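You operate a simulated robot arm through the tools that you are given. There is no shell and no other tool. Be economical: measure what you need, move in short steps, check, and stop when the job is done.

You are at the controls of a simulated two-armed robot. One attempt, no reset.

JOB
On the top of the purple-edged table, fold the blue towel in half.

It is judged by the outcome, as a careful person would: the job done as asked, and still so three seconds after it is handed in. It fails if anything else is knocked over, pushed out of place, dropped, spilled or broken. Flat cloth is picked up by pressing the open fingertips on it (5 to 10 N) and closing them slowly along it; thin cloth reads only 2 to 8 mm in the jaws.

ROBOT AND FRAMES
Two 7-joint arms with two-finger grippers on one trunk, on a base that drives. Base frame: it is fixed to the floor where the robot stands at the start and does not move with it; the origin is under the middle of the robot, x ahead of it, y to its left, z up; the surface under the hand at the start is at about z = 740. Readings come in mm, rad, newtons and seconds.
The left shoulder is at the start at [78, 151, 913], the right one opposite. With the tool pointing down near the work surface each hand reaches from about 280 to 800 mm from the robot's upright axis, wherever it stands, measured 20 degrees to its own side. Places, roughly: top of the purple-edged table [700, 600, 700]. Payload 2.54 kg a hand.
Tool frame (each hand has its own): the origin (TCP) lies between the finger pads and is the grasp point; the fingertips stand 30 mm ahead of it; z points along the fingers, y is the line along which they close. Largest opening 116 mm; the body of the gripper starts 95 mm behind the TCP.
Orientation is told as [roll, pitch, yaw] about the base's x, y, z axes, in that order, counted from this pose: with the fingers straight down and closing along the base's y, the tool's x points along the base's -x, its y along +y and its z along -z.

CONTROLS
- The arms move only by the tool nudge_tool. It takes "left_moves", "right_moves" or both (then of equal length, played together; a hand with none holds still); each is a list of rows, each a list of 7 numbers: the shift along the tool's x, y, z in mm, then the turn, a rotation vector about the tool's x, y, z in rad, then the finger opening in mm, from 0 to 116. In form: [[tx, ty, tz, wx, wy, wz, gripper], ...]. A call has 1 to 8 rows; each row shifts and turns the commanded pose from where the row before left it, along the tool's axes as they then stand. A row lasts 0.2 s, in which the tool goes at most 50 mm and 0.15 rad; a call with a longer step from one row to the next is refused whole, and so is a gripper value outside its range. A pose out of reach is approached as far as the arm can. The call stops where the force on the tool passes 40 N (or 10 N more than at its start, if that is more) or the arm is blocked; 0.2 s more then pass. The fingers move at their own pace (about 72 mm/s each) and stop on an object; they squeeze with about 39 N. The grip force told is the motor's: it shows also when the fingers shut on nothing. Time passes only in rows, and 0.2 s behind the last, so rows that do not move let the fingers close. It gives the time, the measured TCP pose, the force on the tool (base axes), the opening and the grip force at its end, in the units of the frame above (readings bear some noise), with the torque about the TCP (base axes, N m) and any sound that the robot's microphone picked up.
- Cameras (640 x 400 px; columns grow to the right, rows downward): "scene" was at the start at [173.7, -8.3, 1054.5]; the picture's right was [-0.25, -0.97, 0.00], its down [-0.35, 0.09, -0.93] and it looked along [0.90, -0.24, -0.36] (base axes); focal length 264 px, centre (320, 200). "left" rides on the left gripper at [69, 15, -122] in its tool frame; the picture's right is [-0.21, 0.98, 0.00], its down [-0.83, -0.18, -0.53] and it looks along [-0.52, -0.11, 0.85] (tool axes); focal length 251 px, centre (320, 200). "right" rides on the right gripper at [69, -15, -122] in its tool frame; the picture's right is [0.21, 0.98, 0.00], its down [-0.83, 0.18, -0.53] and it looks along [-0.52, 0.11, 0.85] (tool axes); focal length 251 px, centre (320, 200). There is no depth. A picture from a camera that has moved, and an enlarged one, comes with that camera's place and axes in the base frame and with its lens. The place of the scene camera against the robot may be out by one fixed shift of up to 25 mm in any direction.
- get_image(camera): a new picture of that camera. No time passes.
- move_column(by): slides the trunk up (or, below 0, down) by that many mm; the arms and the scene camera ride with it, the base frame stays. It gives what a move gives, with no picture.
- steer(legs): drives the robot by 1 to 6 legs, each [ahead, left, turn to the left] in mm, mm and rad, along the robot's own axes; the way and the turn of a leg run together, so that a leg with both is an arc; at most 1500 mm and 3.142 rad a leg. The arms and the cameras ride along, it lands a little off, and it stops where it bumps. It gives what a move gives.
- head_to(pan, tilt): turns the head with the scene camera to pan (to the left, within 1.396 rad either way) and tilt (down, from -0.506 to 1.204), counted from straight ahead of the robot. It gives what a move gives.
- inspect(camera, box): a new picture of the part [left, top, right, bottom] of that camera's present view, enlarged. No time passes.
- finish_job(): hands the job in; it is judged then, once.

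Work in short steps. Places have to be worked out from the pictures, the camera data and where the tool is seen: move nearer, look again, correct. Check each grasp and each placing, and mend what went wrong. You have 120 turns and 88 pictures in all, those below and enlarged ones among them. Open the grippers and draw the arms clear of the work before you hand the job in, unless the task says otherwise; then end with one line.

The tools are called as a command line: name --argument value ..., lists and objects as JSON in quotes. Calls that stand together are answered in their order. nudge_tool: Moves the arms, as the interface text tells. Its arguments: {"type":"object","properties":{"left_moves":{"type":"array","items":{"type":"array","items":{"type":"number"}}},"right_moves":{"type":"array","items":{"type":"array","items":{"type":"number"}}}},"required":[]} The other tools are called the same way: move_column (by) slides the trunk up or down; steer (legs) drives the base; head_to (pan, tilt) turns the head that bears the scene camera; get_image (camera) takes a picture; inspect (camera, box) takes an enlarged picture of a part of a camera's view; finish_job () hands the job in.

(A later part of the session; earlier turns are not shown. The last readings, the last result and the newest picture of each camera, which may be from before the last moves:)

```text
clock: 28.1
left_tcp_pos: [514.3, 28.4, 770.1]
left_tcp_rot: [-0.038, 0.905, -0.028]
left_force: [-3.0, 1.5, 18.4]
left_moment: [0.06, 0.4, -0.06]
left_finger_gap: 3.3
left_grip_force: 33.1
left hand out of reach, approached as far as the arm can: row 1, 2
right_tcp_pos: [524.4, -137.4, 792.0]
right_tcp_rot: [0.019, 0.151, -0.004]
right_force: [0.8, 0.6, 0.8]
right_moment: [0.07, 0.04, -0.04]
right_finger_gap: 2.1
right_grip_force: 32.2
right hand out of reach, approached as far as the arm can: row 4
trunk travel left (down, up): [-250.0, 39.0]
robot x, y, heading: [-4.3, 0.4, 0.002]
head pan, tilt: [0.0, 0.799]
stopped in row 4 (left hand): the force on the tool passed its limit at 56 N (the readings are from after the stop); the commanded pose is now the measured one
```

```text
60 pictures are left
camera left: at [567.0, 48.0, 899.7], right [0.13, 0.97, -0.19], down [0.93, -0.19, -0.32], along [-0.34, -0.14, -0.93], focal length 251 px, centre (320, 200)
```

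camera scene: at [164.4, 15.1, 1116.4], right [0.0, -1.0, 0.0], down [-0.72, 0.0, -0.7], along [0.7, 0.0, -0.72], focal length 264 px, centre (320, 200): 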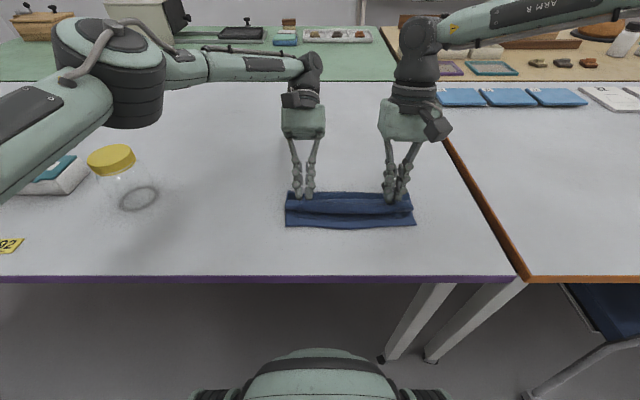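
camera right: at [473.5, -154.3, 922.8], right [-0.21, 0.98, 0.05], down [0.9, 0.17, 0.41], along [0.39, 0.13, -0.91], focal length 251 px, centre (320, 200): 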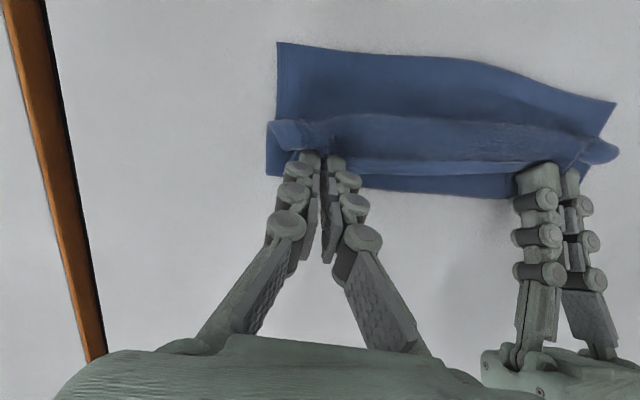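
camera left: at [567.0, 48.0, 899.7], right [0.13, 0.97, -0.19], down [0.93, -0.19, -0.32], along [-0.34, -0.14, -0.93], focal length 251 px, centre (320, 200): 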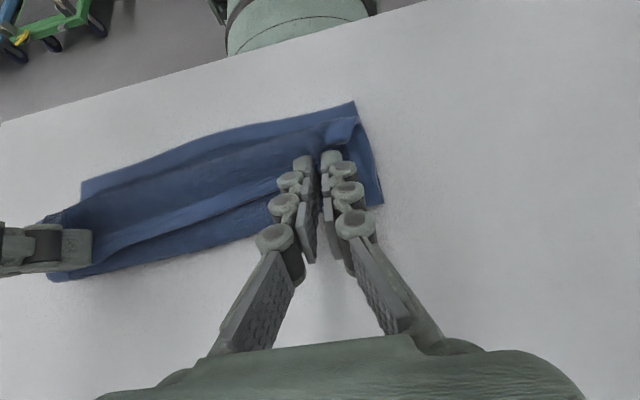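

The right side's fold is near 545 now, but the left hand was at its tilt limit and stayed back (527). I lessen the left tilt and repeat for the left.

nudge_tool --left_moves '[[1.8, 2, -21.8, 0, -0.1, 0, 0], [-0.3, 2, -22, 0, -0.1, 0, 0], [-2.5, 0, -21.8, 0, -0.1, 0, 0], [1.5, 0, 21.6, 0, 0, 0, 0], [1.5, 0, 20, 0, 0, 0, 0], [0, 0, 0, 0, 0, 0, 0]]' --right_moves '[[0, 0, 0, 0, 0, 0, 0], [0, 0, 0, 0, 0, 0, 0], [0, 0, 0, 0, 0, 0, 0], [0, 0, 0, 0, 0, 0, 0], [-0.7, 0, 4.9, 0, 0, 0, 0], [0, 0, 0, 0, 0, 0, 0]]'

get_image --camera "right"

get_image --camera "left"

```text
clock: 29.5
left_tcp_pos: [536.7, 33.1, 778.5]
left_tcp_rot: [-0.026, 0.602, -0.011]
left_force: [0.0, -1.3, 0.6]
left_moment: [-0.02, -0.02, 0.08]
left_finger_gap: 3.5
left_grip_force: 33.0
right_tcp_pos: [525.9, -137.3, 787.3]
right_tcp_rot: [0.017, 0.153, -0.002]
right_force: [-0.1, 1.5, 0.9]
right_moment: [0.02, -0.01, -0.09]
right_finger_gap: 2.0
right_grip_force: 30.5
trunk travel left (down, up): [-250.0, 39.0]
robot x, y, heading: [-1.5, 3.7, -0.004]
head pan, tilt: [0.0, 0.799]
```

```text
59 pictures are left
camera right: at [474.2, -154.3, 917.4], right [-0.21, 0.98, 0.05], down [0.9, 0.17, 0.41], along [0.39, 0.13, -0.91], focal length 251 px, centre (320, 200)
```

right: 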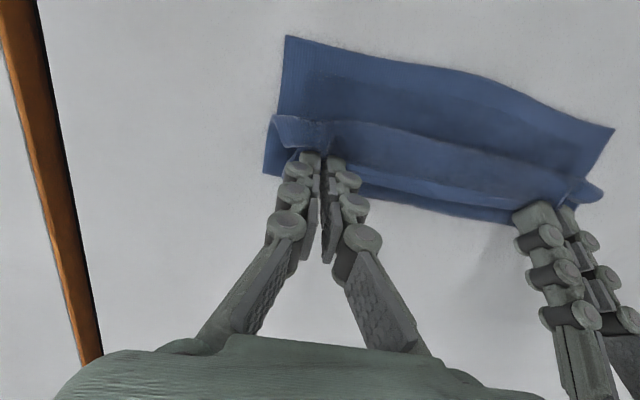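

```text
58 pictures are left
camera left: at [548.5, 52.0, 918.1], right [0.17, 0.97, -0.14], down [0.98, -0.18, -0.02], along [-0.05, -0.14, -0.99], focal length 251 px, centre (320, 200)
```

left: 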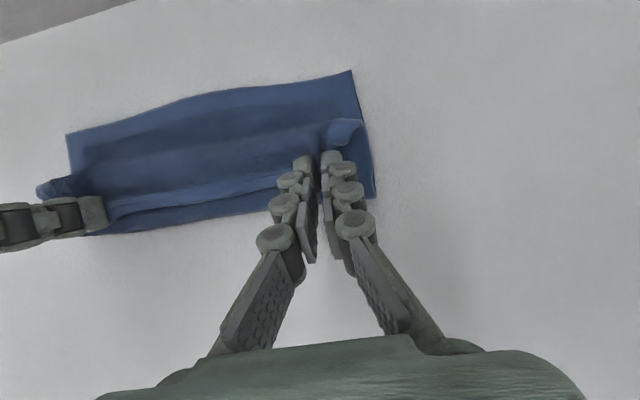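

Fold line now at x≈540, near edge 445: nearly half. I lower a few mm and open the grippers slowly to see how the hem settles.

nudge_tool --left_moves '[[-1, 0, 2, 0, 0, 0, 0], [0, 0, 0, 0, 0, 0, 10], [0, 0, 0, 0, 0, 0, 20], [0, 0, 0, 0, 0, 0, 30], [0, 0, 0, 0, 0, 0, 30]]' --right_moves '[[-1, 0, 4, 0, 0, 0, 0], [0, 0, 0, 0, 0, 0, 10], [0, 0, 0, 0, 0, 0, 20], [0, 0, 0, 0, 0, 0, 30], [0, 0, 0, 0, 0, 0, 30]]'

get_image --camera "right"

get_image --camera "left"

```text
clock: 30.7
left_tcp_pos: [536.4, 34.3, 777.6]
left_tcp_rot: [-0.027, 0.601, -0.013]
left_force: [0.1, -0.5, 2.3]
left_moment: [-0.04, 0.02, -0.05]
left_finger_gap: 29.8
left_grip_force: 0.0
right_tcp_pos: [525.7, -137.5, 783.7]
right_tcp_rot: [0.018, 0.152, -0.002]
right_force: [0.5, 0.4, 0.4]
right_moment: [-0.01, 0.02, 0.01]
right_finger_gap: 29.8
right_grip_force: 0.2
trunk travel left (down, up): [-250.0, 39.0]
robot x, y, heading: [-0.7, 2.2, 0.009]
head pan, tilt: [0.0, 0.799]
```

```text
57 pictures are left
camera right: at [474.2, -154.3, 913.8], right [-0.21, 0.98, 0.05], down [0.9, 0.17, 0.41], along [0.39, 0.13, -0.91], focal length 251 px, centre (320, 200)
```

right: 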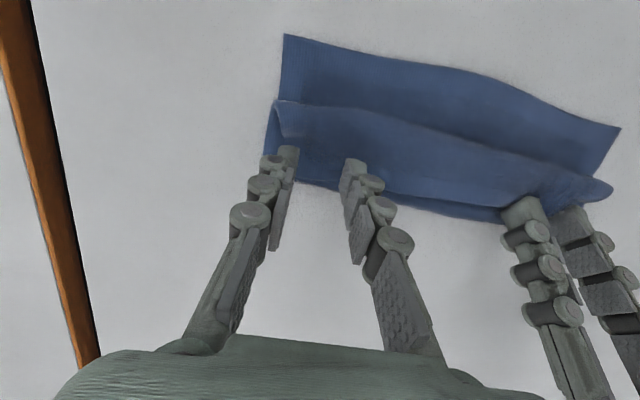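

```text
56 pictures are left
camera left: at [548.2, 52.0, 916.3], right [0.17, 0.97, -0.14], down [0.98, -0.18, -0.02], along [-0.05, -0.14, -0.99], focal length 251 px, centre (320, 200)
```

left: 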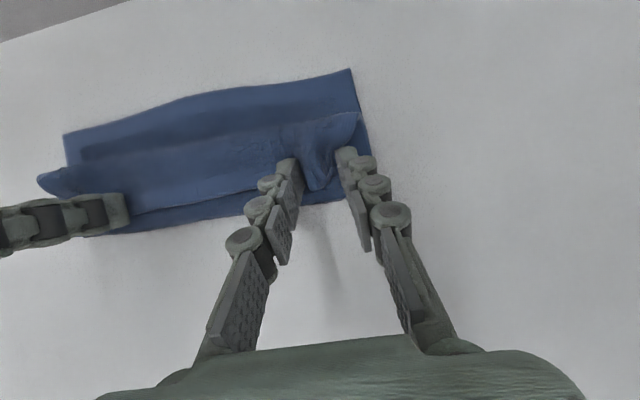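

The cloth is released, and the hem is doubled back on top as expected. I lift both hands away along the fingers and look again.

nudge_tool --left_moves '[[0, 0, -25, 0, 0, 0, 40], [0, 0, -40, 0, 0, 0, 40], [-10, 20, -40, 0, 0, 0, 40]]' --right_moves '[[0, 0, -25, 0, 0, 0, 40], [0, 0, -40, 0, 0, 0, 40], [0, -20, -40, 0, 0, 0, 40]]'

get_image --camera "right"

inspect --camera "scene" --box '[240, 150, 460, 260]'

get_image --camera "left"

```text
clock: 31.5
left_tcp_pos: [605.5, 52.0, 861.0]
left_tcp_rot: [-0.032, 0.597, -0.018]
left_force: [0.3, 0.8, -0.9]
left_moment: [-0.05, 0.0, 0.05]
left_finger_gap: 40.0
left_grip_force: 0.0
right_tcp_pos: [541.2, -160.3, 885.9]
right_tcp_rot: [0.019, 0.15, -0.003]
right_force: [-0.6, -0.7, -1.2]
right_moment: [0.02, -0.02, 0.03]
right_finger_gap: 40.3
right_grip_force: 0.1
trunk travel left (down, up): [-250.0, 39.0]
robot x, y, heading: [-2.2, -2.7, -0.0]
head pan, tilt: [0.0, 0.799]
```

```text
55 pictures are left
camera right: at [490.0, -178.3, 1017.0], right [-0.21, 0.98, 0.05], down [0.9, 0.17, 0.41], along [0.39, 0.13, -0.91], focal length 251 px, centre (320, 200)
```

right: 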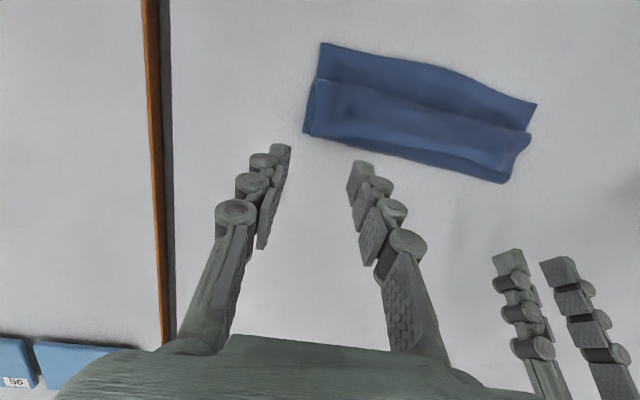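

```text
2.91 times, centred on (350, 205) of scene
camera zoom: at [163.5, 14.3, 1116.3], right [0.0, -1.0, 0.0], down [-0.72, 0.0, -0.7], along [0.7, 0.0, -0.72], focal length 769 px, centre (233, 186)
```

zoom: 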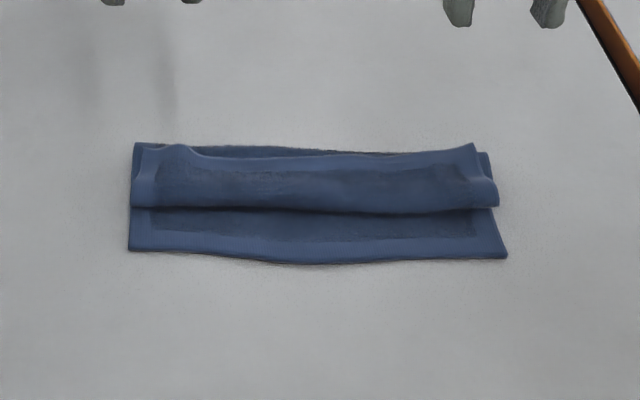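

```text
53 pictures are left
camera left: at [616.3, 71.8, 999.8], right [0.18, 0.97, -0.15], down [0.98, -0.18, -0.02], along [-0.05, -0.14, -0.99], focal length 251 px, centre (320, 200)
```

left: 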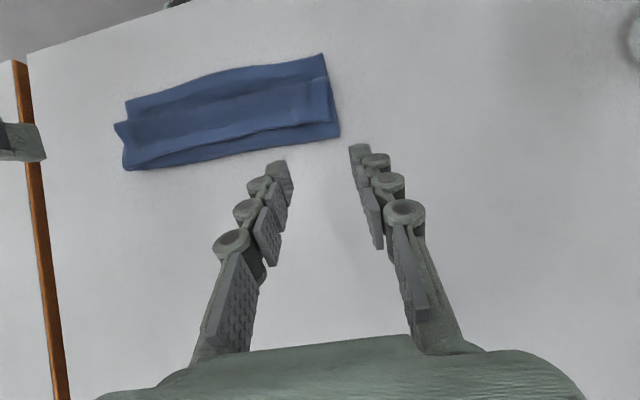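

Currently it's a Z-shape: bottom x 445–543, top flap doubled back to the far side. I'll regrip the flap's free edge (x≈530), stand the top half up leaning toward the robot, and let it fall flat from there.

nudge_tool --left_moves '[[9.7, -4, 24.8, 0, -0.15, 0, 30], [13.3, -4, 23.1, 0, -0.15, 0, 30], [16.6, -4, 20.8, 0, -0.15, 0, 30], [19.5, -4, 18.1, 0, -0.15, 0, 30], [0, 0, 15, 0, 0, 0, 30]]' --right_moves '[[2.5, 3, 22.1, 0, -0.15, 0, 30], [5.8, 3, 21.5, 0, 0, 0, 30], [5.8, 3, 21.5, 0, 0, 0, 30], [5.8, 3, 21.5, 0, 0, 0, 30], [0, 0, 15, 0, 0, 0, 30]]'

get_image --camera "right"

get_image --camera "left"

```text
clock: 32.7
left_tcp_pos: [516.6, 37.7, 781.7]
left_tcp_rot: [-0.021, 0.002, 0.003]
left_force: [-0.3, 0.0, 1.3]
left_moment: [0.0, 0.01, 0.02]
left_finger_gap: 30.0
left_grip_force: 0.1
right_tcp_pos: [519.5, -144.9, 785.7]
right_tcp_rot: [0.018, 0.002, -0.004]
right_force: [-0.9, -0.4, 0.3]
right_moment: [-0.02, 0.01, 0.01]
right_finger_gap: 30.0
right_grip_force: 0.0
trunk travel left (down, up): [-250.0, 39.0]
robot x, y, heading: [-0.2, 4.2, 0.001]
head pan, tilt: [0.0, 0.799]
```

```text
52 pictures are left
camera right: at [448.7, -162.1, 906.6], right [-0.21, 0.98, 0.02], down [0.83, 0.17, 0.54], along [0.52, 0.13, -0.84], focal length 251 px, centre (320, 200)
```

right: 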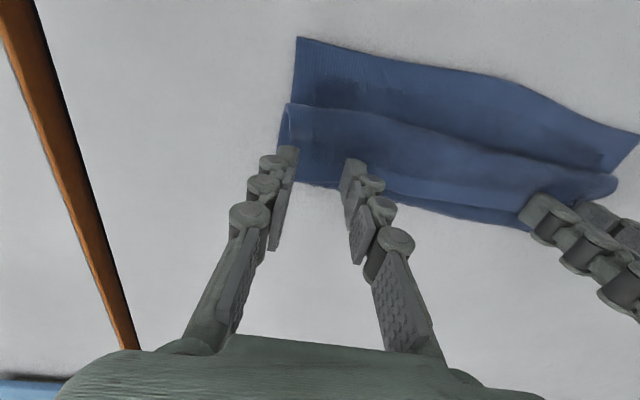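

```text
51 pictures are left
camera left: at [447.6, 56.2, 904.5], right [0.21, 0.98, -0.02], down [0.83, -0.17, 0.54], along [0.52, -0.13, -0.84], focal length 251 px, centre (320, 200)
```

left: 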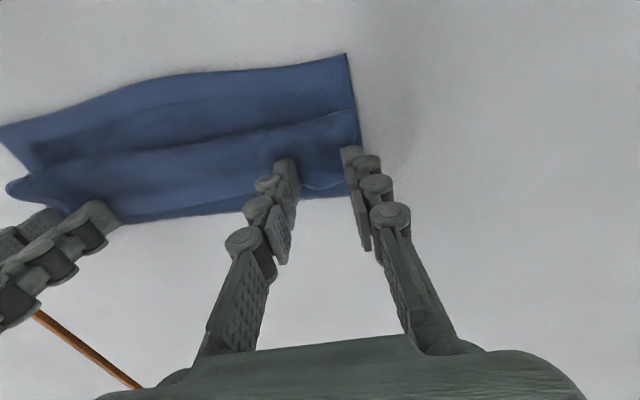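

Fingers are over the flap corners. I shift slightly inward and press down gently.

nudge_tool --left_moves '[[0, -6, 0, 0, 0, 0, 30], [0, 0, 2, 0, 0, 0, 30], [0, 0, 2, 0, 0, 0, 30]]' --right_moves '[[0, 5, 0, 0, 0, 0, 30], [0, 0, 4, 0, 0, 0, 30], [0, 0, 4, 0, 0, 0, 30]]'

```text
clock: 33.5
left_tcp_pos: [516.2, 33.1, 780.1]
left_tcp_rot: [-0.022, -0.001, 0.002]
left_force: [0.8, 0.1, 3.4]
left_moment: [0.05, 0.0, 0.0]
left_finger_gap: 29.7
left_grip_force: 0.1
right_tcp_pos: [517.7, -138.6, 778.9]
right_tcp_rot: [0.017, 0.0, -0.006]
right_force: [1.4, -1.2, 6.3]
right_moment: [-0.08, 0.02, 0.01]
right_finger_gap: 30.0
right_grip_force: 0.2
trunk travel left (down, up): [-250.0, 39.0]
robot x, y, heading: [-0.9, 5.2, 0.004]
head pan, tilt: [0.0, 0.799]
```

nudge_tool --left_moves '[[0, 0, 1.5, 0, 0, 0, 27], [0, 0, 0.8, 0, 0, 0, 23], [0, 0, 0.3, 0, 0, 0, 19], [0, 0, 0.3, 0, 0, 0, 15], [0, 0, 0.3, 0, 0, 0, 11], [0, 0, 0, 0, 0, 0, 7], [0, 0, 0, 0, 0, 0, 3], [0, 0, 0, 0, 0, 0, 0]]' --right_moves '[[0, 0, 0.5, 0, 0, 0, 27], [0, 0, 0.5, 0, 0, 0, 23], [0, 0, 0.3, 0, 0, 0, 19], [0, 0, 0.3, 0, 0, 0, 15], [0, 0, 0.3, 0, 0, 0, 11], [0, 0, 0, 0, 0, 0, 7], [0, 0, 0, 0, 0, 0, 3], [0, 0, 0, 0, 0, 0, 0]]'

nudge_tool --left_moves '[[0, 0, -10, 0, 0, 0, 0], [0, 0, -15, 0, 0, 0, 0]]' --right_moves '[[0, 0, -10, 0, 0, 0, 0], [0, 0, -15, 0, 0, 0, 0]]'

get_image --camera "right"

get_image --camera "left"

inspect --camera "scene" --box '[240, 150, 460, 260]'

```text
clock: 35.3
left_tcp_pos: [514.6, 31.9, 778.1]
left_tcp_rot: [-0.023, 0.002, 0.003]
left_force: [0.6, -6.9, 10.3]
left_moment: [-0.22, 0.02, 0.0]
left_finger_gap: 8.8
left_grip_force: 36.5
right_tcp_pos: [516.2, -138.8, 776.6]
right_tcp_rot: [0.02, 0.001, -0.005]
right_force: [1.8, 7.0, 15.6]
right_moment: [0.23, 0.0, -0.01]
right_finger_gap: 8.4
right_grip_force: 36.3
trunk travel left (down, up): [-250.0, 39.0]
robot x, y, heading: [3.8, -0.5, 0.001]
head pan, tilt: [0.0, 0.799]
```

```text
clock: 35.9
left_tcp_pos: [516.6, 32.5, 801.6]
left_tcp_rot: [-0.021, 0.004, 0.002]
left_force: [-0.7, -8.9, 0.0]
left_moment: [-0.24, 0.01, 0.01]
left_finger_gap: 8.8
left_grip_force: 36.4
right_tcp_pos: [517.5, -138.9, 801.3]
right_tcp_rot: [0.018, 0.004, -0.004]
right_force: [0.3, 9.2, -0.7]
right_moment: [0.25, -0.02, -0.04]
right_finger_gap: 8.4
right_grip_force: 36.4
trunk travel left (down, up): [-250.0, 39.0]
robot x, y, heading: [1.6, -0.4, -0.0]
head pan, tilt: [0.0, 0.799]
```

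```text
50 pictures are left
camera right: at [447.4, -156.9, 922.4], right [-0.21, 0.98, 0.02], down [0.83, 0.17, 0.53], along [0.52, 0.13, -0.85], focal length 251 px, centre (320, 200)
```

right: 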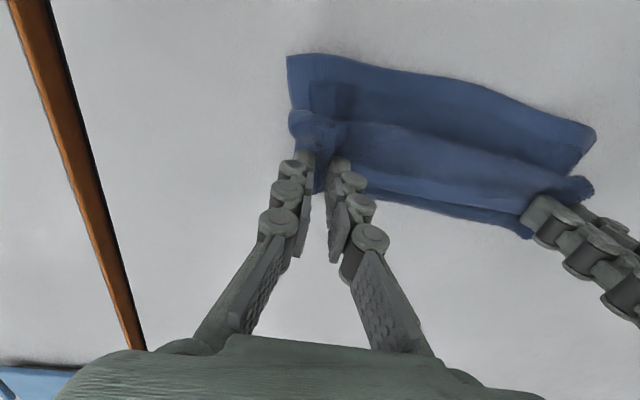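

```text
49 pictures are left
camera left: at [446.8, 49.8, 922.7], right [0.21, 0.98, -0.02], down [0.83, -0.17, 0.53], along [0.52, -0.13, -0.84], focal length 251 px, centre (320, 200)
```

left: 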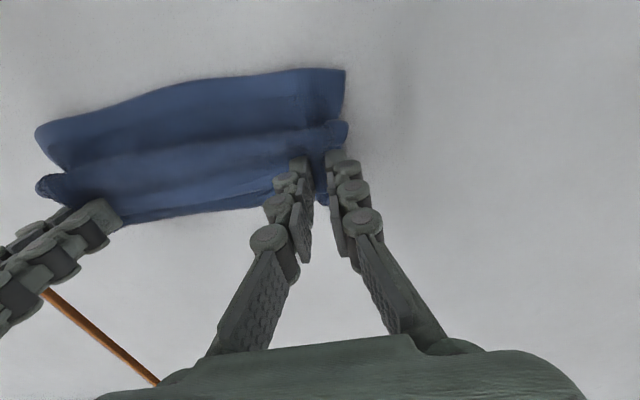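

```text
2.91 times, centred on (350, 205) of scene
camera zoom: at [164.6, 15.3, 1116.0], right [0.0, -1.0, 0.0], down [-0.72, 0.0, -0.7], along [0.7, 0.0, -0.72], focal length 769 px, centre (233, 186)
```

zoom: 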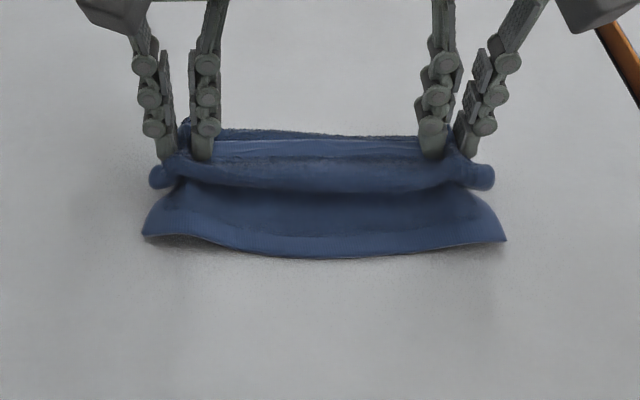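

It pinched all three layers (8.5 mm). I set it back down, open, and will retry with a lighter touch.

nudge_tool --left_moves '[[0, 2, 12, 0, 0, 0, 0], [0, 0, 9, 0, 0, 0, 0], [0, 0, 0, 0, 0, 0, 15], [0, 0, 0, 0, 0, 0, 30], [0, 0, 0, 0, 0, 0, 34], [0, 0, -15, 0, 0, 0, 34]]' --right_moves '[[0, -2, 12, 0, 0, 0, 0], [0, 0, 9, 0, 0, 0, 0], [0, 0, 0, 0, 0, 0, 15], [0, 0, 0, 0, 0, 0, 30], [0, 0, 0, 0, 0, 0, 34], [0, 0, -15, 0, 0, 0, 34]]'

get_image --camera "left"

inspect --camera "scene" --box '[240, 150, 460, 260]'

```text
clock: 37.3
left_tcp_pos: [516.6, 33.2, 795.0]
left_tcp_rot: [-0.021, 0.003, 0.004]
left_force: [0.1, 0.4, -0.8]
left_moment: [0.02, -0.01, -0.02]
left_finger_gap: 33.8
left_grip_force: 0.1
right_tcp_pos: [517.4, -141.8, 795.2]
right_tcp_rot: [0.019, 0.002, -0.005]
right_force: [-0.6, 0.4, 0.3]
right_moment: [-0.01, 0.01, -0.01]
right_finger_gap: 34.1
right_grip_force: 0.1
trunk travel left (down, up): [-250.0, 39.0]
robot x, y, heading: [-0.8, 3.7, -0.0]
head pan, tilt: [0.0, 0.799]
```

```text
47 pictures are left
camera left: at [447.2, 52.1, 916.7], right [0.21, 0.98, -0.02], down [0.83, -0.17, 0.54], along [0.52, -0.13, -0.84], focal length 251 px, centre (320, 200)
```

left: 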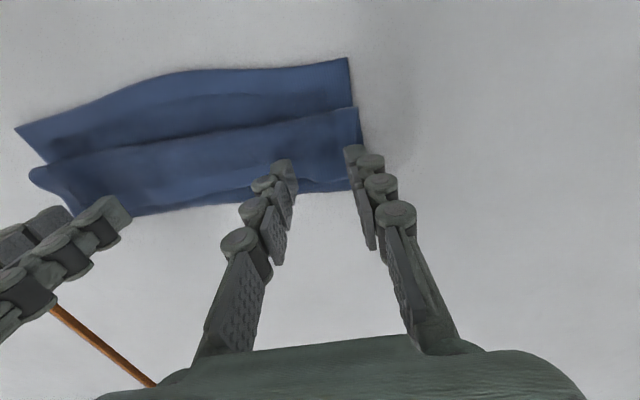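

```text
2.91 times, centred on (350, 205) of scene
camera zoom: at [164.5, 15.3, 1116.2], right [0.0, -1.0, 0.0], down [-0.72, 0.0, -0.7], along [0.7, 0.0, -0.72], focal length 769 px, centre (233, 186)
```

zoom: 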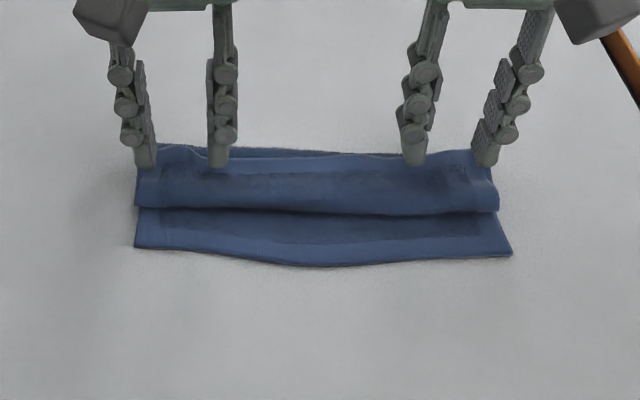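

The stack recovered. Now a lighter press (~3 N), a bit nearer the puffy part, with no follow-down.

nudge_tool --left_moves '[[3, 0, 10, 0, 0, 0, 30], [2, 0, 3, 0, 0, 0, 30], [0, 0, 1.5, 0, 0, 0, 30]]' --right_moves '[[3, 1, 10, 0, 0, 0, 30], [2, 0, 3, 0, 0, 0, 30], [0, 0, 1.5, 0, 0, 0, 30]]'

```text
clock: 38.1
left_tcp_pos: [511.4, 34.5, 781.2]
left_tcp_rot: [-0.02, 0.002, 0.005]
left_force: [0.7, -0.3, 2.5]
left_moment: [0.02, -0.01, -0.04]
left_finger_gap: 30.0
left_grip_force: 0.2
right_tcp_pos: [512.3, -139.4, 781.2]
right_tcp_rot: [0.018, 0.003, -0.004]
right_force: [-0.1, -0.4, 2.4]
right_moment: [-0.03, -0.03, 0.02]
right_finger_gap: 30.2
right_grip_force: 0.1
trunk travel left (down, up): [-250.0, 39.0]
robot x, y, heading: [3.4, -0.1, 0.003]
head pan, tilt: [0.0, 0.799]
```

nudge_tool --left_moves '[[0, 0, 1, 0, 0, 0, 26], [0, 0, 0, 0, 0, 0, 22], [0, 0, 0, 0, 0, 0, 18], [0, 0, 0, 0, 0, 0, 14], [0, 0, 0, 0, 0, 0, 10], [0, 0, 0, 0, 0, 0, 6], [0, 0, 0, 0, 0, 0, 2], [0, 0, 0, 0, 0, 0, 0]]' --right_moves '[[0, 0, 1, 0, 0, 0, 26], [0, 0, 0, 0, 0, 0, 22], [0, 0, 0, 0, 0, 0, 18], [0, 0, 0, 0, 0, 0, 14], [0, 0, 0, 0, 0, 0, 10], [0, 0, 0, 0, 0, 0, 6], [0, 0, 0, 0, 0, 0, 2], [0, 0, 0, 0, 0, 0, 0]]'

```text
clock: 39.9
left_tcp_pos: [511.1, 32.3, 780.9]
left_tcp_rot: [-0.022, 0.001, 0.0]
left_force: [0.2, -9.4, 3.6]
left_moment: [-0.26, -0.06, 0.01]
left_finger_gap: 3.5
left_grip_force: 31.9
right_tcp_pos: [512.0, -140.2, 779.8]
right_tcp_rot: [0.018, 0.001, -0.005]
right_force: [-0.4, 8.7, 3.2]
right_moment: [0.23, 0.02, 0.02]
right_finger_gap: 4.2
right_grip_force: 33.3
trunk travel left (down, up): [-250.0, 39.0]
robot x, y, heading: [2.8, -1.5, 0.001]
head pan, tilt: [0.0, 0.799]
```

3.5 and 4.2 mm: only the flap this time. I lift 40 mm and check.

nudge_tool --left_moves '[[0, -3, -15, 0, 0, 0, 0], [3, 0, -25, 0, 0, 0, 0]]' --right_moves '[[0, 3, -15, 0, 0, 0, 0], [3, 0, -25, 0, 0, 0, 0]]'

get_image --camera "right"

inspect --camera "scene" --box '[240, 150, 460, 260]'

```text
clock: 40.5
left_tcp_pos: [508.2, 32.6, 821.2]
left_tcp_rot: [-0.021, 0.004, 0.004]
left_force: [0.6, -6.0, 0.5]
left_moment: [-0.12, -0.01, -0.01]
left_finger_gap: 3.0
left_grip_force: 32.0
right_tcp_pos: [510.0, -138.0, 821.4]
right_tcp_rot: [0.017, 0.002, -0.005]
right_force: [-0.5, 5.2, -0.6]
right_moment: [0.19, -0.02, 0.01]
right_finger_gap: 3.9
right_grip_force: 33.0
trunk travel left (down, up): [-250.0, 39.0]
robot x, y, heading: [0.3, 0.7, 0.004]
head pan, tilt: [0.0, 0.799]
```

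```text
45 pictures are left
camera right: at [440.1, -155.4, 941.2], right [-0.21, 0.98, 0.02], down [0.83, 0.17, 0.54], along [0.52, 0.13, -0.84], focal length 251 px, centre (320, 200)
```

right: 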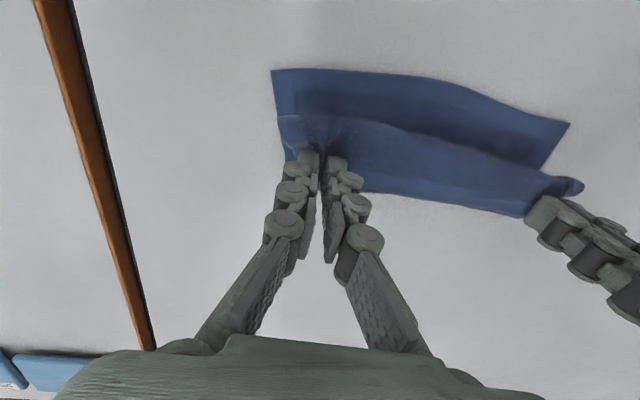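

```text
2.91 times, centred on (350, 205) of scene
camera zoom: at [164.5, 15.3, 1116.2], right [0.0, -1.0, 0.0], down [-0.72, 0.0, -0.7], along [0.7, 0.0, -0.72], focal length 769 px, centre (233, 186)
```

zoom: 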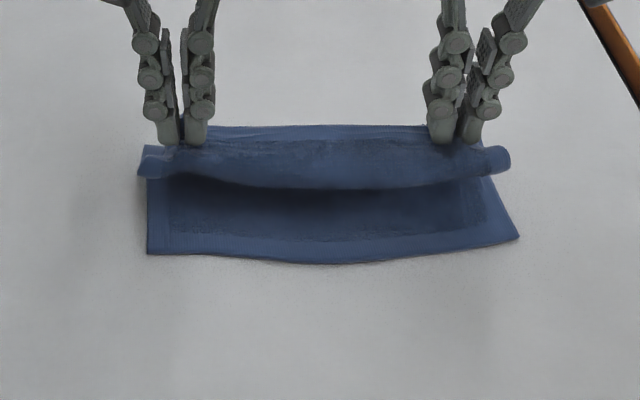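

The top layer is lifted cleanly with the bottom flat. I raise it taut, then lean it toward the robot and look before releasing.

nudge_tool --left_moves '[[-22.5, 0, -17.7, 0, 0.15, 0, 0], [8.4, 0, -4.8, 0, 0.15, 0, 0], [8.5, 0, 12.8, 0, 0.15, 0, 0], [5.2, 0, 19.4, 0, 0.15, 0, 0], [-4.2, 0, 17.5, 0, 0.15, 0, 0]]' --right_moves '[[-16, 0, -18, 0, 0, 0, 0], [12, 0, -7, 0, 0, 0, 0], [13, 0, 8.2, 0, 0.1, 0, 0], [12.6, 0, 14.7, 0, 0.1, 0, 0], [4, 0, 15.8, 0, 0.1, 0, 0]]'

get_image --camera "left"

get_image --camera "right"

inspect --camera "scene" --box '[240, 150, 460, 260]'

```text
clock: 41.7
left_tcp_pos: [492.3, 30.7, 800.8]
left_tcp_rot: [-0.029, 0.754, -0.016]
left_force: [0.2, -3.4, 0.2]
left_moment: [-0.12, -0.02, 0.08]
left_finger_gap: 2.9
left_grip_force: 32.0
right_tcp_pos: [480.1, -138.5, 808.1]
right_tcp_rot: [0.019, 0.304, 0.0]
right_force: [0.3, 4.6, 1.0]
right_moment: [0.08, -0.01, -0.01]
right_finger_gap: 3.7
right_grip_force: 32.7
trunk travel left (down, up): [-250.0, 39.0]
robot x, y, heading: [0.5, 0.1, -0.001]
head pan, tilt: [0.0, 0.799]
```

```text
43 pictures are left
camera left: at [524.7, 49.8, 937.7], right [0.15, 0.97, -0.17], down [0.97, -0.18, -0.17], along [-0.2, -0.14, -0.97], focal length 251 px, centre (320, 200)
```

left: 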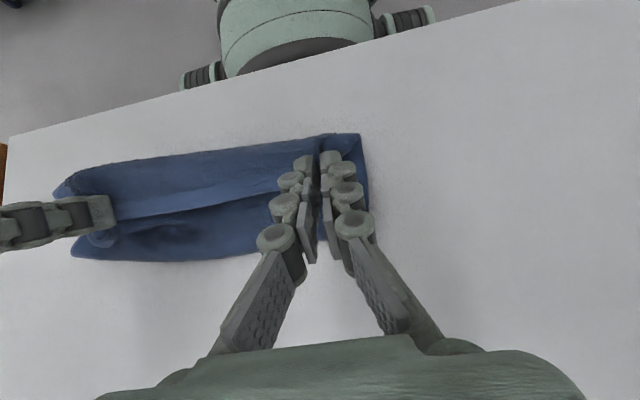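

```text
42 pictures are left
camera right: at [449.7, -156.2, 944.2], right [-0.2, 0.98, 0.08], down [0.95, 0.17, 0.27], along [0.25, 0.13, -0.96], focal length 251 px, centre (320, 200)
```

right: 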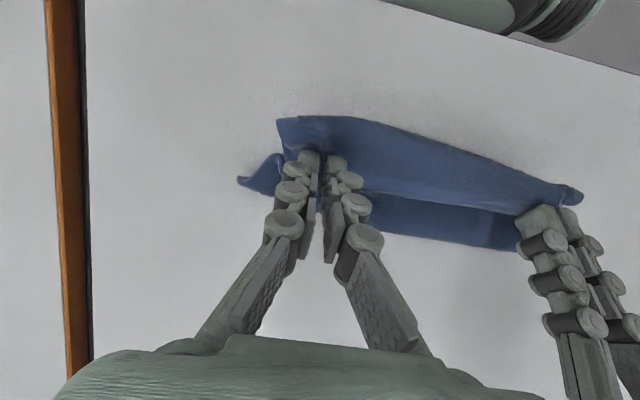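

```text
2.91 times, centred on (350, 205) of scene
camera zoom: at [165.2, 15.1, 1116.2], right [0.0, -1.0, 0.0], down [-0.72, 0.0, -0.7], along [0.7, 0.0, -0.72], focal length 769 px, centre (233, 186)
```

zoom: 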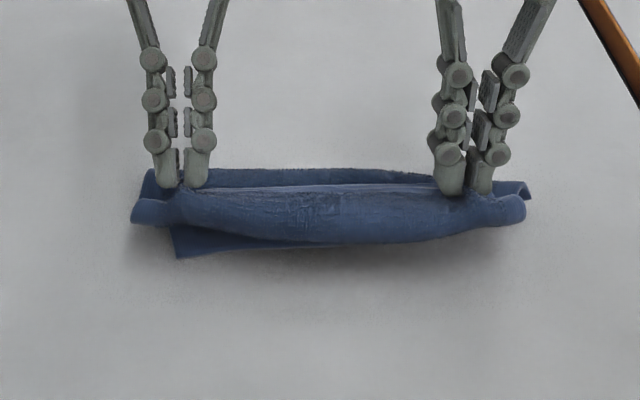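

The sheet doubles because the hands don't rotate enough. Better plan: lay it flat again, then fold with much more hand rotation (grip tilted forward, finish tilted back), after drawing the towel closer so the right arm can reach. First, unfold.

nudge_tool --left_moves '[[13.4, 0, -36.4, 0, -0.15, 0, 0], [-14.6, 0, -24.8, 0, -0.15, 0, 0], [-27.1, 1, -14.9, 0, -0.15, 0, 0], [-28.3, 1, 4.8, 0, -0.15, 0, 0], [-21.7, 1, 19.7, 0, -0.15, 0, 0], [-14, 0, 30, 0, 0, 0, 0]]' --right_moves '[[-3.9, 0, -36.5, 0, -0.15, 0, 0], [-23.7, 0, -14, 0, -0.15, 0, 0], [-32, -1, 0, 0, -0.1, 0, 0], [-25.4, -1, 17.1, 0, -0.1, 0, 0], [-15, -1, 27.2, 0, -0.1, 0, 0], [-1.5, 0, 33, 0, -0.1, 0, 0]]'

get_image --camera "scene"

```text
clock: 43.1
left_tcp_pos: [622.6, 33.3, 785.3]
left_tcp_rot: [-0.023, 0.001, 0.001]
left_force: [0.3, -10.3, 0.0]
left_moment: [-0.28, 0.02, 0.0]
left_finger_gap: 3.3
left_grip_force: 31.7
right_tcp_pos: [610.4, -140.8, 782.2]
right_tcp_rot: [0.019, -0.399, -0.013]
right_force: [0.6, 9.5, 1.0]
right_moment: [0.27, 0.04, 0.13]
right_finger_gap: 4.0
right_grip_force: 32.9
trunk travel left (down, up): [-250.0, 39.0]
robot x, y, heading: [0.1, -0.2, -0.003]
head pan, tilt: [0.0, 0.799]
```

```text
40 pictures are left
camera scene: at [165.0, 15.2, 1116.3], right [0.0, -1.0, 0.0], down [-0.72, 0.0, -0.7], along [0.7, 0.0, -0.72], focal length 264 px, centre (320, 200)
```

scene: 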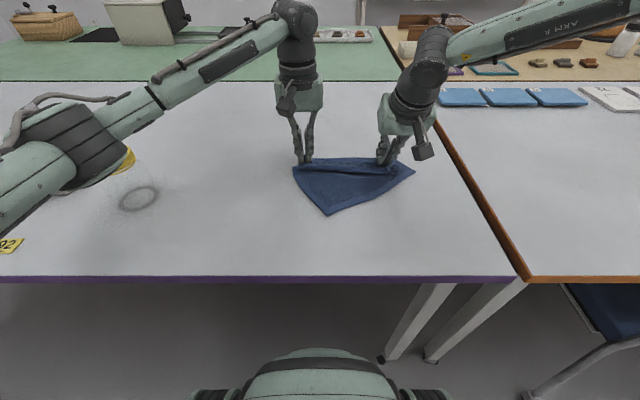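

The near side looks twisted – the near-right corner seems caught or tucked. I look closer.

inspect --camera "scene" --box '[260, 130, 440, 230]'

get_image --camera "right"

get_image --camera "left"

```text
3.56 times, centred on (350, 180) of scene
camera zoom: at [165.0, 15.2, 1116.3], right [0.0, -1.0, 0.0], down [-0.72, 0.0, -0.7], along [0.7, 0.0, -0.72], focal length 940 px, centre (213, 271)
```

zoom: 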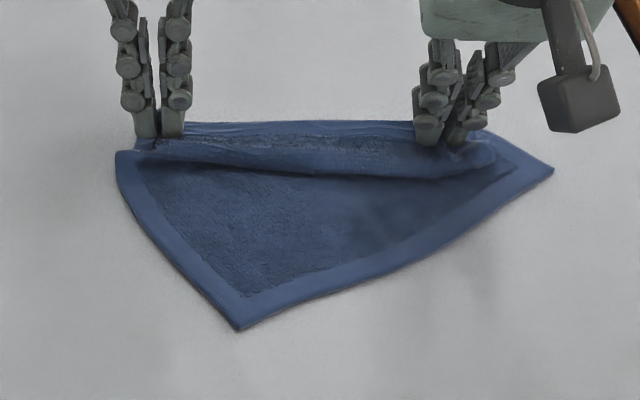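

```text
38 pictures are left
camera right: at [497.5, -157.5, 867.1], right [-0.19, 0.98, -0.06], down [0.55, 0.16, 0.82], along [0.81, 0.12, -0.57], focal length 251 px, centre (320, 200)
```

right: 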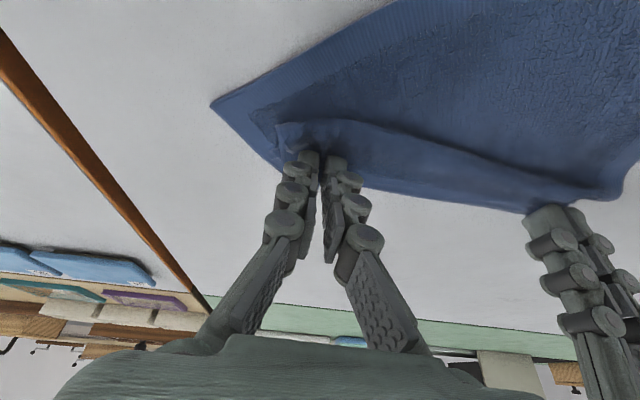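

```text
37 pictures are left
camera left: at [553.1, 52.3, 907.2], right [0.21, 0.98, -0.02], down [0.83, -0.17, 0.54], along [0.52, -0.13, -0.84], focal length 251 px, centre (320, 200)
```

left: 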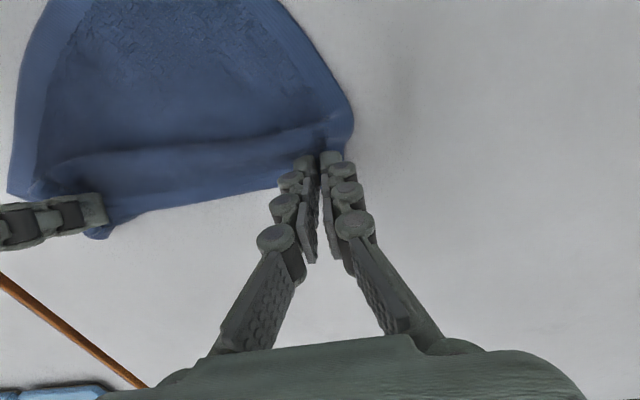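

The towel got dragged and rotated; the corners are all visible though. I lower, release both grips, lift away and look at how it lies.

nudge_tool --left_moves '[[0, -3, 4, 0, 0, 0, 0], [0, 0, 0, 0, 0, 0, 20], [0, 0, 0, 0, 0, 0, 40], [0, 0, -30, 0, 0, 0, 40], [0, 10, -40, 0, 0, 0, 40], [0, 40, -40, 0, 0, 0, 40]]' --right_moves '[[1, 3, 4, 0, 0, 0, 0], [0, 0, 0, 0, 0, 0, 20], [0, 0, 0, 0, 0, 0, 40], [0, 0, -30, 0, 0, 0, 40], [0, -10, -40, 0, 0, 0, 40], [0, -40, -30, 0, 0, 0, 40]]'

get_image --camera "scene"

inspect --camera "scene" --box '[260, 130, 440, 230]'

get_image --camera "left"

```text
refused: row 6 steps farther than a row can; nothing moved
```

```text
36 pictures are left
camera scene: at [165.0, 15.2, 1116.3], right [0.0, -1.0, 0.0], down [-0.72, 0.0, -0.7], along [0.7, 0.0, -0.72], focal length 264 px, centre (320, 200)
```

scene: 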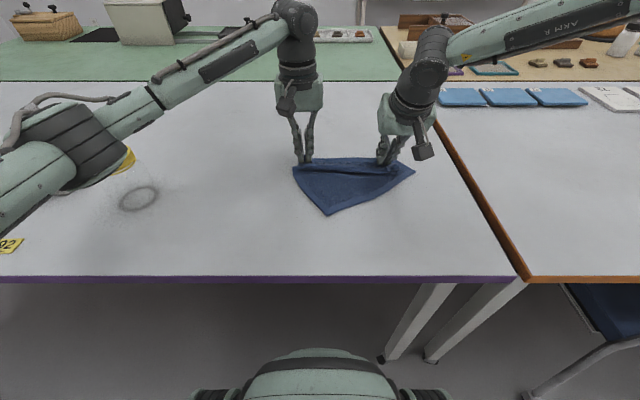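

```text
3.56 times, centred on (350, 180) of scene
camera zoom: at [165.0, 15.2, 1116.3], right [0.0, -1.0, 0.0], down [-0.72, 0.0, -0.7], along [0.7, 0.0, -0.72], focal length 940 px, centre (213, 271)
```

zoom: 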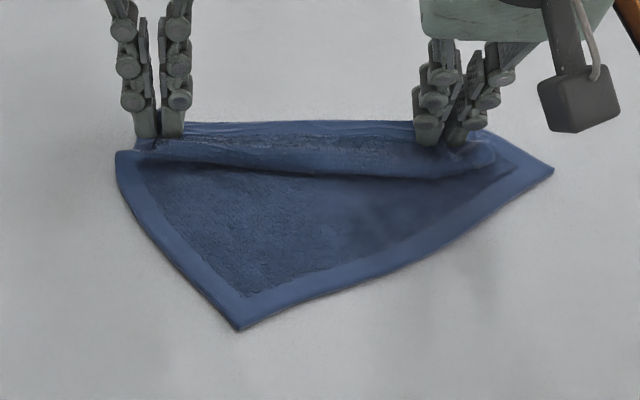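

```text
34 pictures are left
camera left: at [553.1, 52.3, 907.2], right [0.21, 0.98, -0.02], down [0.83, -0.17, 0.54], along [0.52, -0.13, -0.84], focal length 251 px, centre (320, 200)
```

left: 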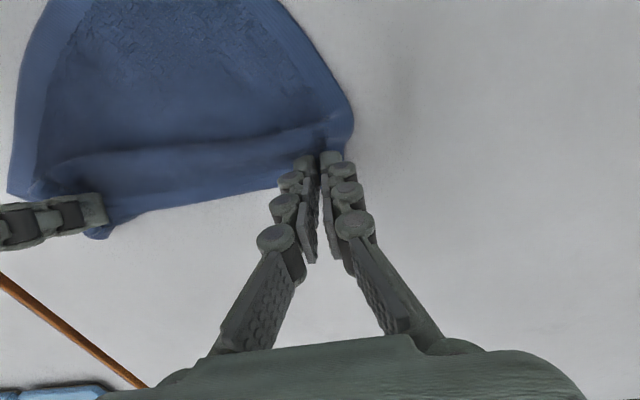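

That was refused (a step too long). Repeating with shorter steps.

nudge_tool --left_moves '[[0, -3, 4, 0, 0, 0, 0], [0, 0, 0, 0, 0, 0, 20], [0, 0, 0, 0, 0, 0, 40], [0, 0, -30, 0, 0, 0, 40], [0, 10, -40, 0, 0, 0, 40], [0, 40, -20, 0, 0, 0, 40], [0, 40, 0, 0, 0, 0, 40]]' --right_moves '[[1, 3, 4, 0, 0, 0, 0], [0, 0, 0, 0, 0, 0, 20], [0, 0, 0, 0, 0, 0, 40], [0, 0, -30, 0, 0, 0, 40], [0, -10, -40, 0, 0, 0, 40], [0, -40, -20, 0, 0, 0, 40], [0, -40, 0, 0, 0, 0, 40]]'

inspect --camera "scene" --box '[240, 110, 460, 250]'

```text
clock: 44.7
left_tcp_pos: [622.1, 122.7, 869.5]
left_tcp_rot: [-0.02, 0.001, 0.002]
left_force: [-0.4, -0.1, 0.5]
left_moment: [-0.01, -0.03, -0.02]
left_finger_gap: 39.9
left_grip_force: 0.1
right_tcp_pos: [577.1, -230.0, 860.5]
right_tcp_rot: [0.019, -0.399, -0.013]
right_force: [1.1, -0.6, 1.0]
right_moment: [0.02, 0.01, 0.02]
right_finger_gap: 39.8
right_grip_force: 0.0
trunk travel left (down, up): [-250.0, 39.0]
robot x, y, heading: [0.8, -0.5, 0.002]
head pan, tilt: [0.0, 0.799]
```

```text
2.86 times, centred on (350, 180) of scene
camera zoom: at [164.7, 15.3, 1116.2], right [0.0, -1.0, 0.0], down [-0.72, 0.0, -0.7], along [0.7, 0.0, -0.72], focal length 756 px, centre (234, 257)
```

zoom: 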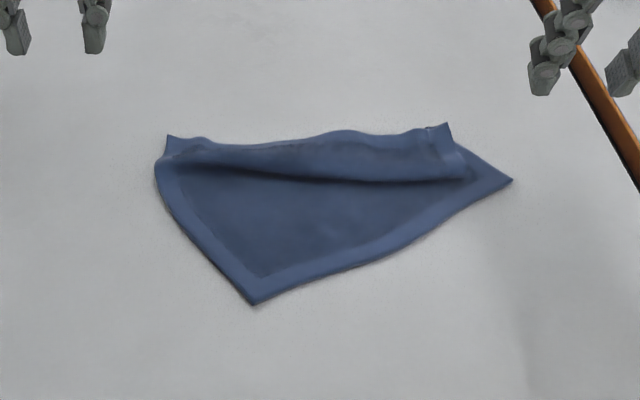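

Towel geometry: near-left corner N≈(472,−12), near-right corner R≈(598,−214), far edge at x≈650. Better method: grip the NEAR edge corners, hang the whole towel so it straightens, then lay it with the free half down first and bring the held edge back over – no twisting at the jaws. I hover over N and R with the fingers yawed to the edge.

nudge_tool --left_moves '[[26.2, -29.4, 14, 0, 0, 0, 30], [26.2, -29.4, 14, 0, 0, 0, 30], [26.2, -29.4, 14, 0, 0, 0, 30], [26.2, -29.4, 14, 0, 0, 0, 30], [26.2, -29.4, 14, 0, 0, 0, 30], [0, 0, 0, 0, 0, -0.15, 30], [0, 0, 0, 0, 0, -0.15, 30], [0, 0, 0, 0, 0, -0.15, 30]]' --right_moves '[[2.3, 12, 20.8, 0, 0.1, 0, 30], [0.2, 12, 20.9, 0, 0.1, 0, 30], [-1.9, 12, 20.8, 0, 0.1, 0, 30], [0, 0, 0, 0, 0, 0, 30], [0, 0, 0, 0, 0, 0, 30], [0, 0, 0, 0, 0, -0.15, 30], [0, 0, 0, 0, 0, -0.15, 30], [0, 0, 0, 0, 0, -0.15, 30]]'

get_image --camera "left"

get_image --camera "right"

```text
clock: 46.5
left_tcp_pos: [492.5, -26.1, 802.5]
left_tcp_rot: [-0.018, 0.012, 0.455]
left_force: [-1.2, 1.0, 0.0]
left_moment: [0.0, 0.03, 0.0]
left_finger_gap: 30.2
left_grip_force: 0.0
right_tcp_pos: [594.3, -192.8, 800.6]
right_tcp_rot: [-0.026, -0.098, 0.448]
right_force: [0.2, -0.1, -1.1]
right_moment: [-0.01, 0.01, -0.02]
right_finger_gap: 30.3
right_grip_force: 0.1
trunk travel left (down, up): [-250.0, 39.0]
robot x, y, heading: [0.3, -0.5, -0.002]
head pan, tilt: [0.0, 0.799]
```

```text
32 pictures are left
camera left: at [422.6, -39.3, 925.5], right [-0.24, 0.97, -0.02], down [0.82, 0.21, 0.53], along [0.52, 0.11, -0.85], focal length 251 px, centre (320, 200)
```

left: 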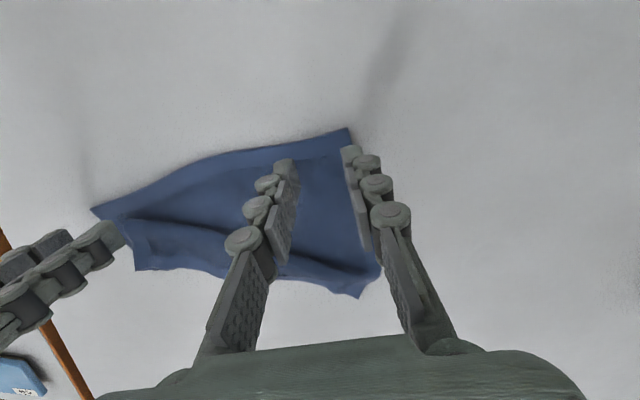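

```text
31 pictures are left
camera right: at [525.2, -238.5, 914.9], right [-0.61, 0.79, -0.05], down [0.61, 0.51, 0.61], along [0.5, 0.34, -0.79], focal length 251 px, centre (320, 200)
```

right: 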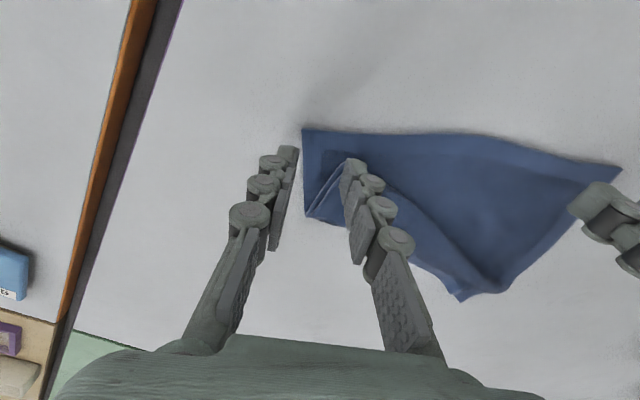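

Both hands sit well over corners N and R. I fine-shift the right hand off the doubled band and descend to near contact.

nudge_tool --left_moves '[[0, 0, 12, 0, 0, 0, 30], [0, 0, 11, 0, 0, 0, 30], [0, 0, 4, 0, 0, 0, 30]]' --right_moves '[[4, 2, 12, 0, 0, 0, 30], [0, 0, 11, 0, 0, 0, 30], [0, 0, 3, 0, 0, 0, 30]]'

```text
clock: 47.3
left_tcp_pos: [490.0, -27.7, 776.2]
left_tcp_rot: [-0.02, 0.011, 0.452]
left_force: [0.1, 0.5, 0.3]
left_moment: [-0.01, 0.0, -0.02]
left_finger_gap: 30.3
left_grip_force: 0.0
right_tcp_pos: [590.9, -191.9, 774.9]
right_tcp_rot: [-0.029, -0.099, 0.446]
right_force: [-2.0, -0.7, 5.9]
right_moment: [0.13, 0.01, 0.07]
right_finger_gap: 29.8
right_grip_force: 0.1
trunk travel left (down, up): [-250.0, 39.0]
robot x, y, heading: [-2.3, -2.6, -0.003]
head pan, tilt: [0.0, 0.799]
```

nudge_tool --left_moves '[[0, 0, 2, 0, 0, 0, 30], [0, 0, 2, 0, 0, 0, 30], [0, 0, 0, 0, 0, 0, 30]]' --right_moves '[[0, 0, 0.6, 0, 0, 0, 30], [0, 0, 0, 0, 0, 0, 30], [0, 0, 0, 0, 0, 0, 30]]'

```text
clock: 48.1
left_tcp_pos: [489.5, -27.5, 773.4]
left_tcp_rot: [-0.02, 0.012, 0.453]
left_force: [1.5, 0.9, 6.1]
left_moment: [0.08, -0.05, 0.02]
left_finger_gap: 29.9
left_grip_force: 0.0
right_tcp_pos: [591.7, -191.2, 774.4]
right_tcp_rot: [-0.027, -0.097, 0.445]
right_force: [-0.7, 0.5, 7.4]
right_moment: [0.21, 0.04, 0.04]
right_finger_gap: 30.5
right_grip_force: 1.2
trunk travel left (down, up): [-250.0, 39.0]
robot x, y, heading: [0.2, 2.7, 0.002]
head pan, tilt: [0.0, 0.799]
```

6–7 N on both sides; closing slowly with a slight follow-down.

nudge_tool --left_moves '[[0, 0, 0.5, 0, 0, 0, 26], [0, 0, 0.3, 0, 0, 0, 22], [0, 0, 0.3, 0, 0, 0, 18], [0, 0, 0.3, 0, 0, 0, 14], [0, 0, 0.2, 0, 0, 0, 10], [0, 0, 0, 0, 0, 0, 6], [0, 0, 0, 0, 0, 0, 2], [0, 0, 0, 0, 0, 0, 0]]' --right_moves '[[0, 0, 0.4, 0, 0, 0, 26], [0, 0, 0.3, 0, 0, 0, 22], [0, 0, 0.3, 0, 0, 0, 18], [0, 0, 0.3, 0, 0, 0, 14], [0, 0, 0.2, 0, 0, 0, 10], [0, 0, 0, 0, 0, 0, 6], [0, 0, 0, 0, 0, 0, 2], [0, 0, 0, 0, 0, 0, 0]]'

```text
clock: 49.9
left_tcp_pos: [490.9, -27.7, 770.8]
left_tcp_rot: [-0.02, 0.01, 0.451]
left_force: [7.4, -10.6, 9.1]
left_moment: [-0.27, -0.24, 0.04]
left_finger_gap: 3.4
left_grip_force: 32.4
right_tcp_pos: [590.4, -190.5, 773.3]
right_tcp_rot: [-0.026, -0.095, 0.444]
right_force: [-7.2, 9.4, 7.4]
right_moment: [0.34, 0.18, 0.04]
right_finger_gap: 2.8
right_grip_force: 32.1
trunk travel left (down, up): [-250.0, 39.0]
robot x, y, heading: [2.2, 1.4, 0.004]
head pan, tilt: [0.0, 0.799]
```

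Both corners gripped (3.4 / 2.8 mm). I lift the towel to hang freely while aligning the hands and undoing the yaw.

nudge_tool --left_moves '[[-5.2, 6.8, -25, 0, 0, 0.15, 0], [-4, 8.5, -25, 0, 0, 0.15, 0], [-2.7, 9, -25, 0, 0, 0.15, 0], [-1.3, 9.3, -25, 0, 0, 0, 0], [-1.3, 9.3, -25, 0, 0, 0, 0], [-1.3, 9.3, -25, 0, 0, 0, 0], [-1.3, 9.3, -25, 0, 0, 0, 0], [-1.3, 9.3, -30, 0, 0, 0, 0]]' --right_moves '[[5.8, 12.8, -25, 0, 0, 0.15, 0], [7.2, 8.8, -25, 0, 0, 0.15, 0], [8.5, 7.6, -25, 0, 0, 0.15, 0], [9.5, 6.3, -25, 0, 0, 0, 0], [9.5, 6.3, -25, 0, 0, 0, 0], [9.5, 6.3, -25, 0, 0, 0, 0], [9.5, 6.3, -25, 0, 0, 0, 0], [9.5, 6.3, -30, 0, 0, 0, 0]]'

get_image --camera "scene"

```text
clock: 51.7
left_tcp_pos: [501.1, 51.1, 973.5]
left_tcp_rot: [-0.022, 0.0, 0.003]
left_force: [0.2, -6.9, -0.6]
left_moment: [-0.24, -0.01, 0.07]
left_finger_gap: 3.2
left_grip_force: 32.8
right_tcp_pos: [493.5, -140.2, 969.4]
right_tcp_rot: [0.019, -0.099, -0.007]
right_force: [-0.1, 7.0, 0.0]
right_moment: [0.25, 0.0, 0.0]
right_finger_gap: 2.6
right_grip_force: 32.4
trunk travel left (down, up): [-250.0, 39.0]
robot x, y, heading: [0.9, -2.2, -0.001]
head pan, tilt: [0.0, 0.799]
```

```text
30 pictures are left
camera scene: at [164.2, 15.4, 1116.3], right [0.0, -1.0, 0.0], down [-0.72, 0.0, -0.7], along [0.7, 0.0, -0.72], focal length 264 px, centre (320, 200)
```

scene: 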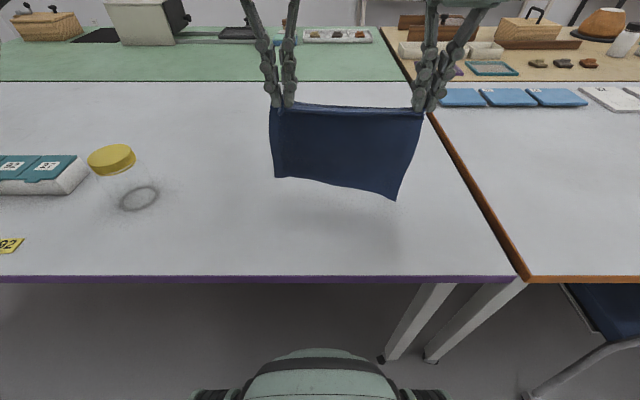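

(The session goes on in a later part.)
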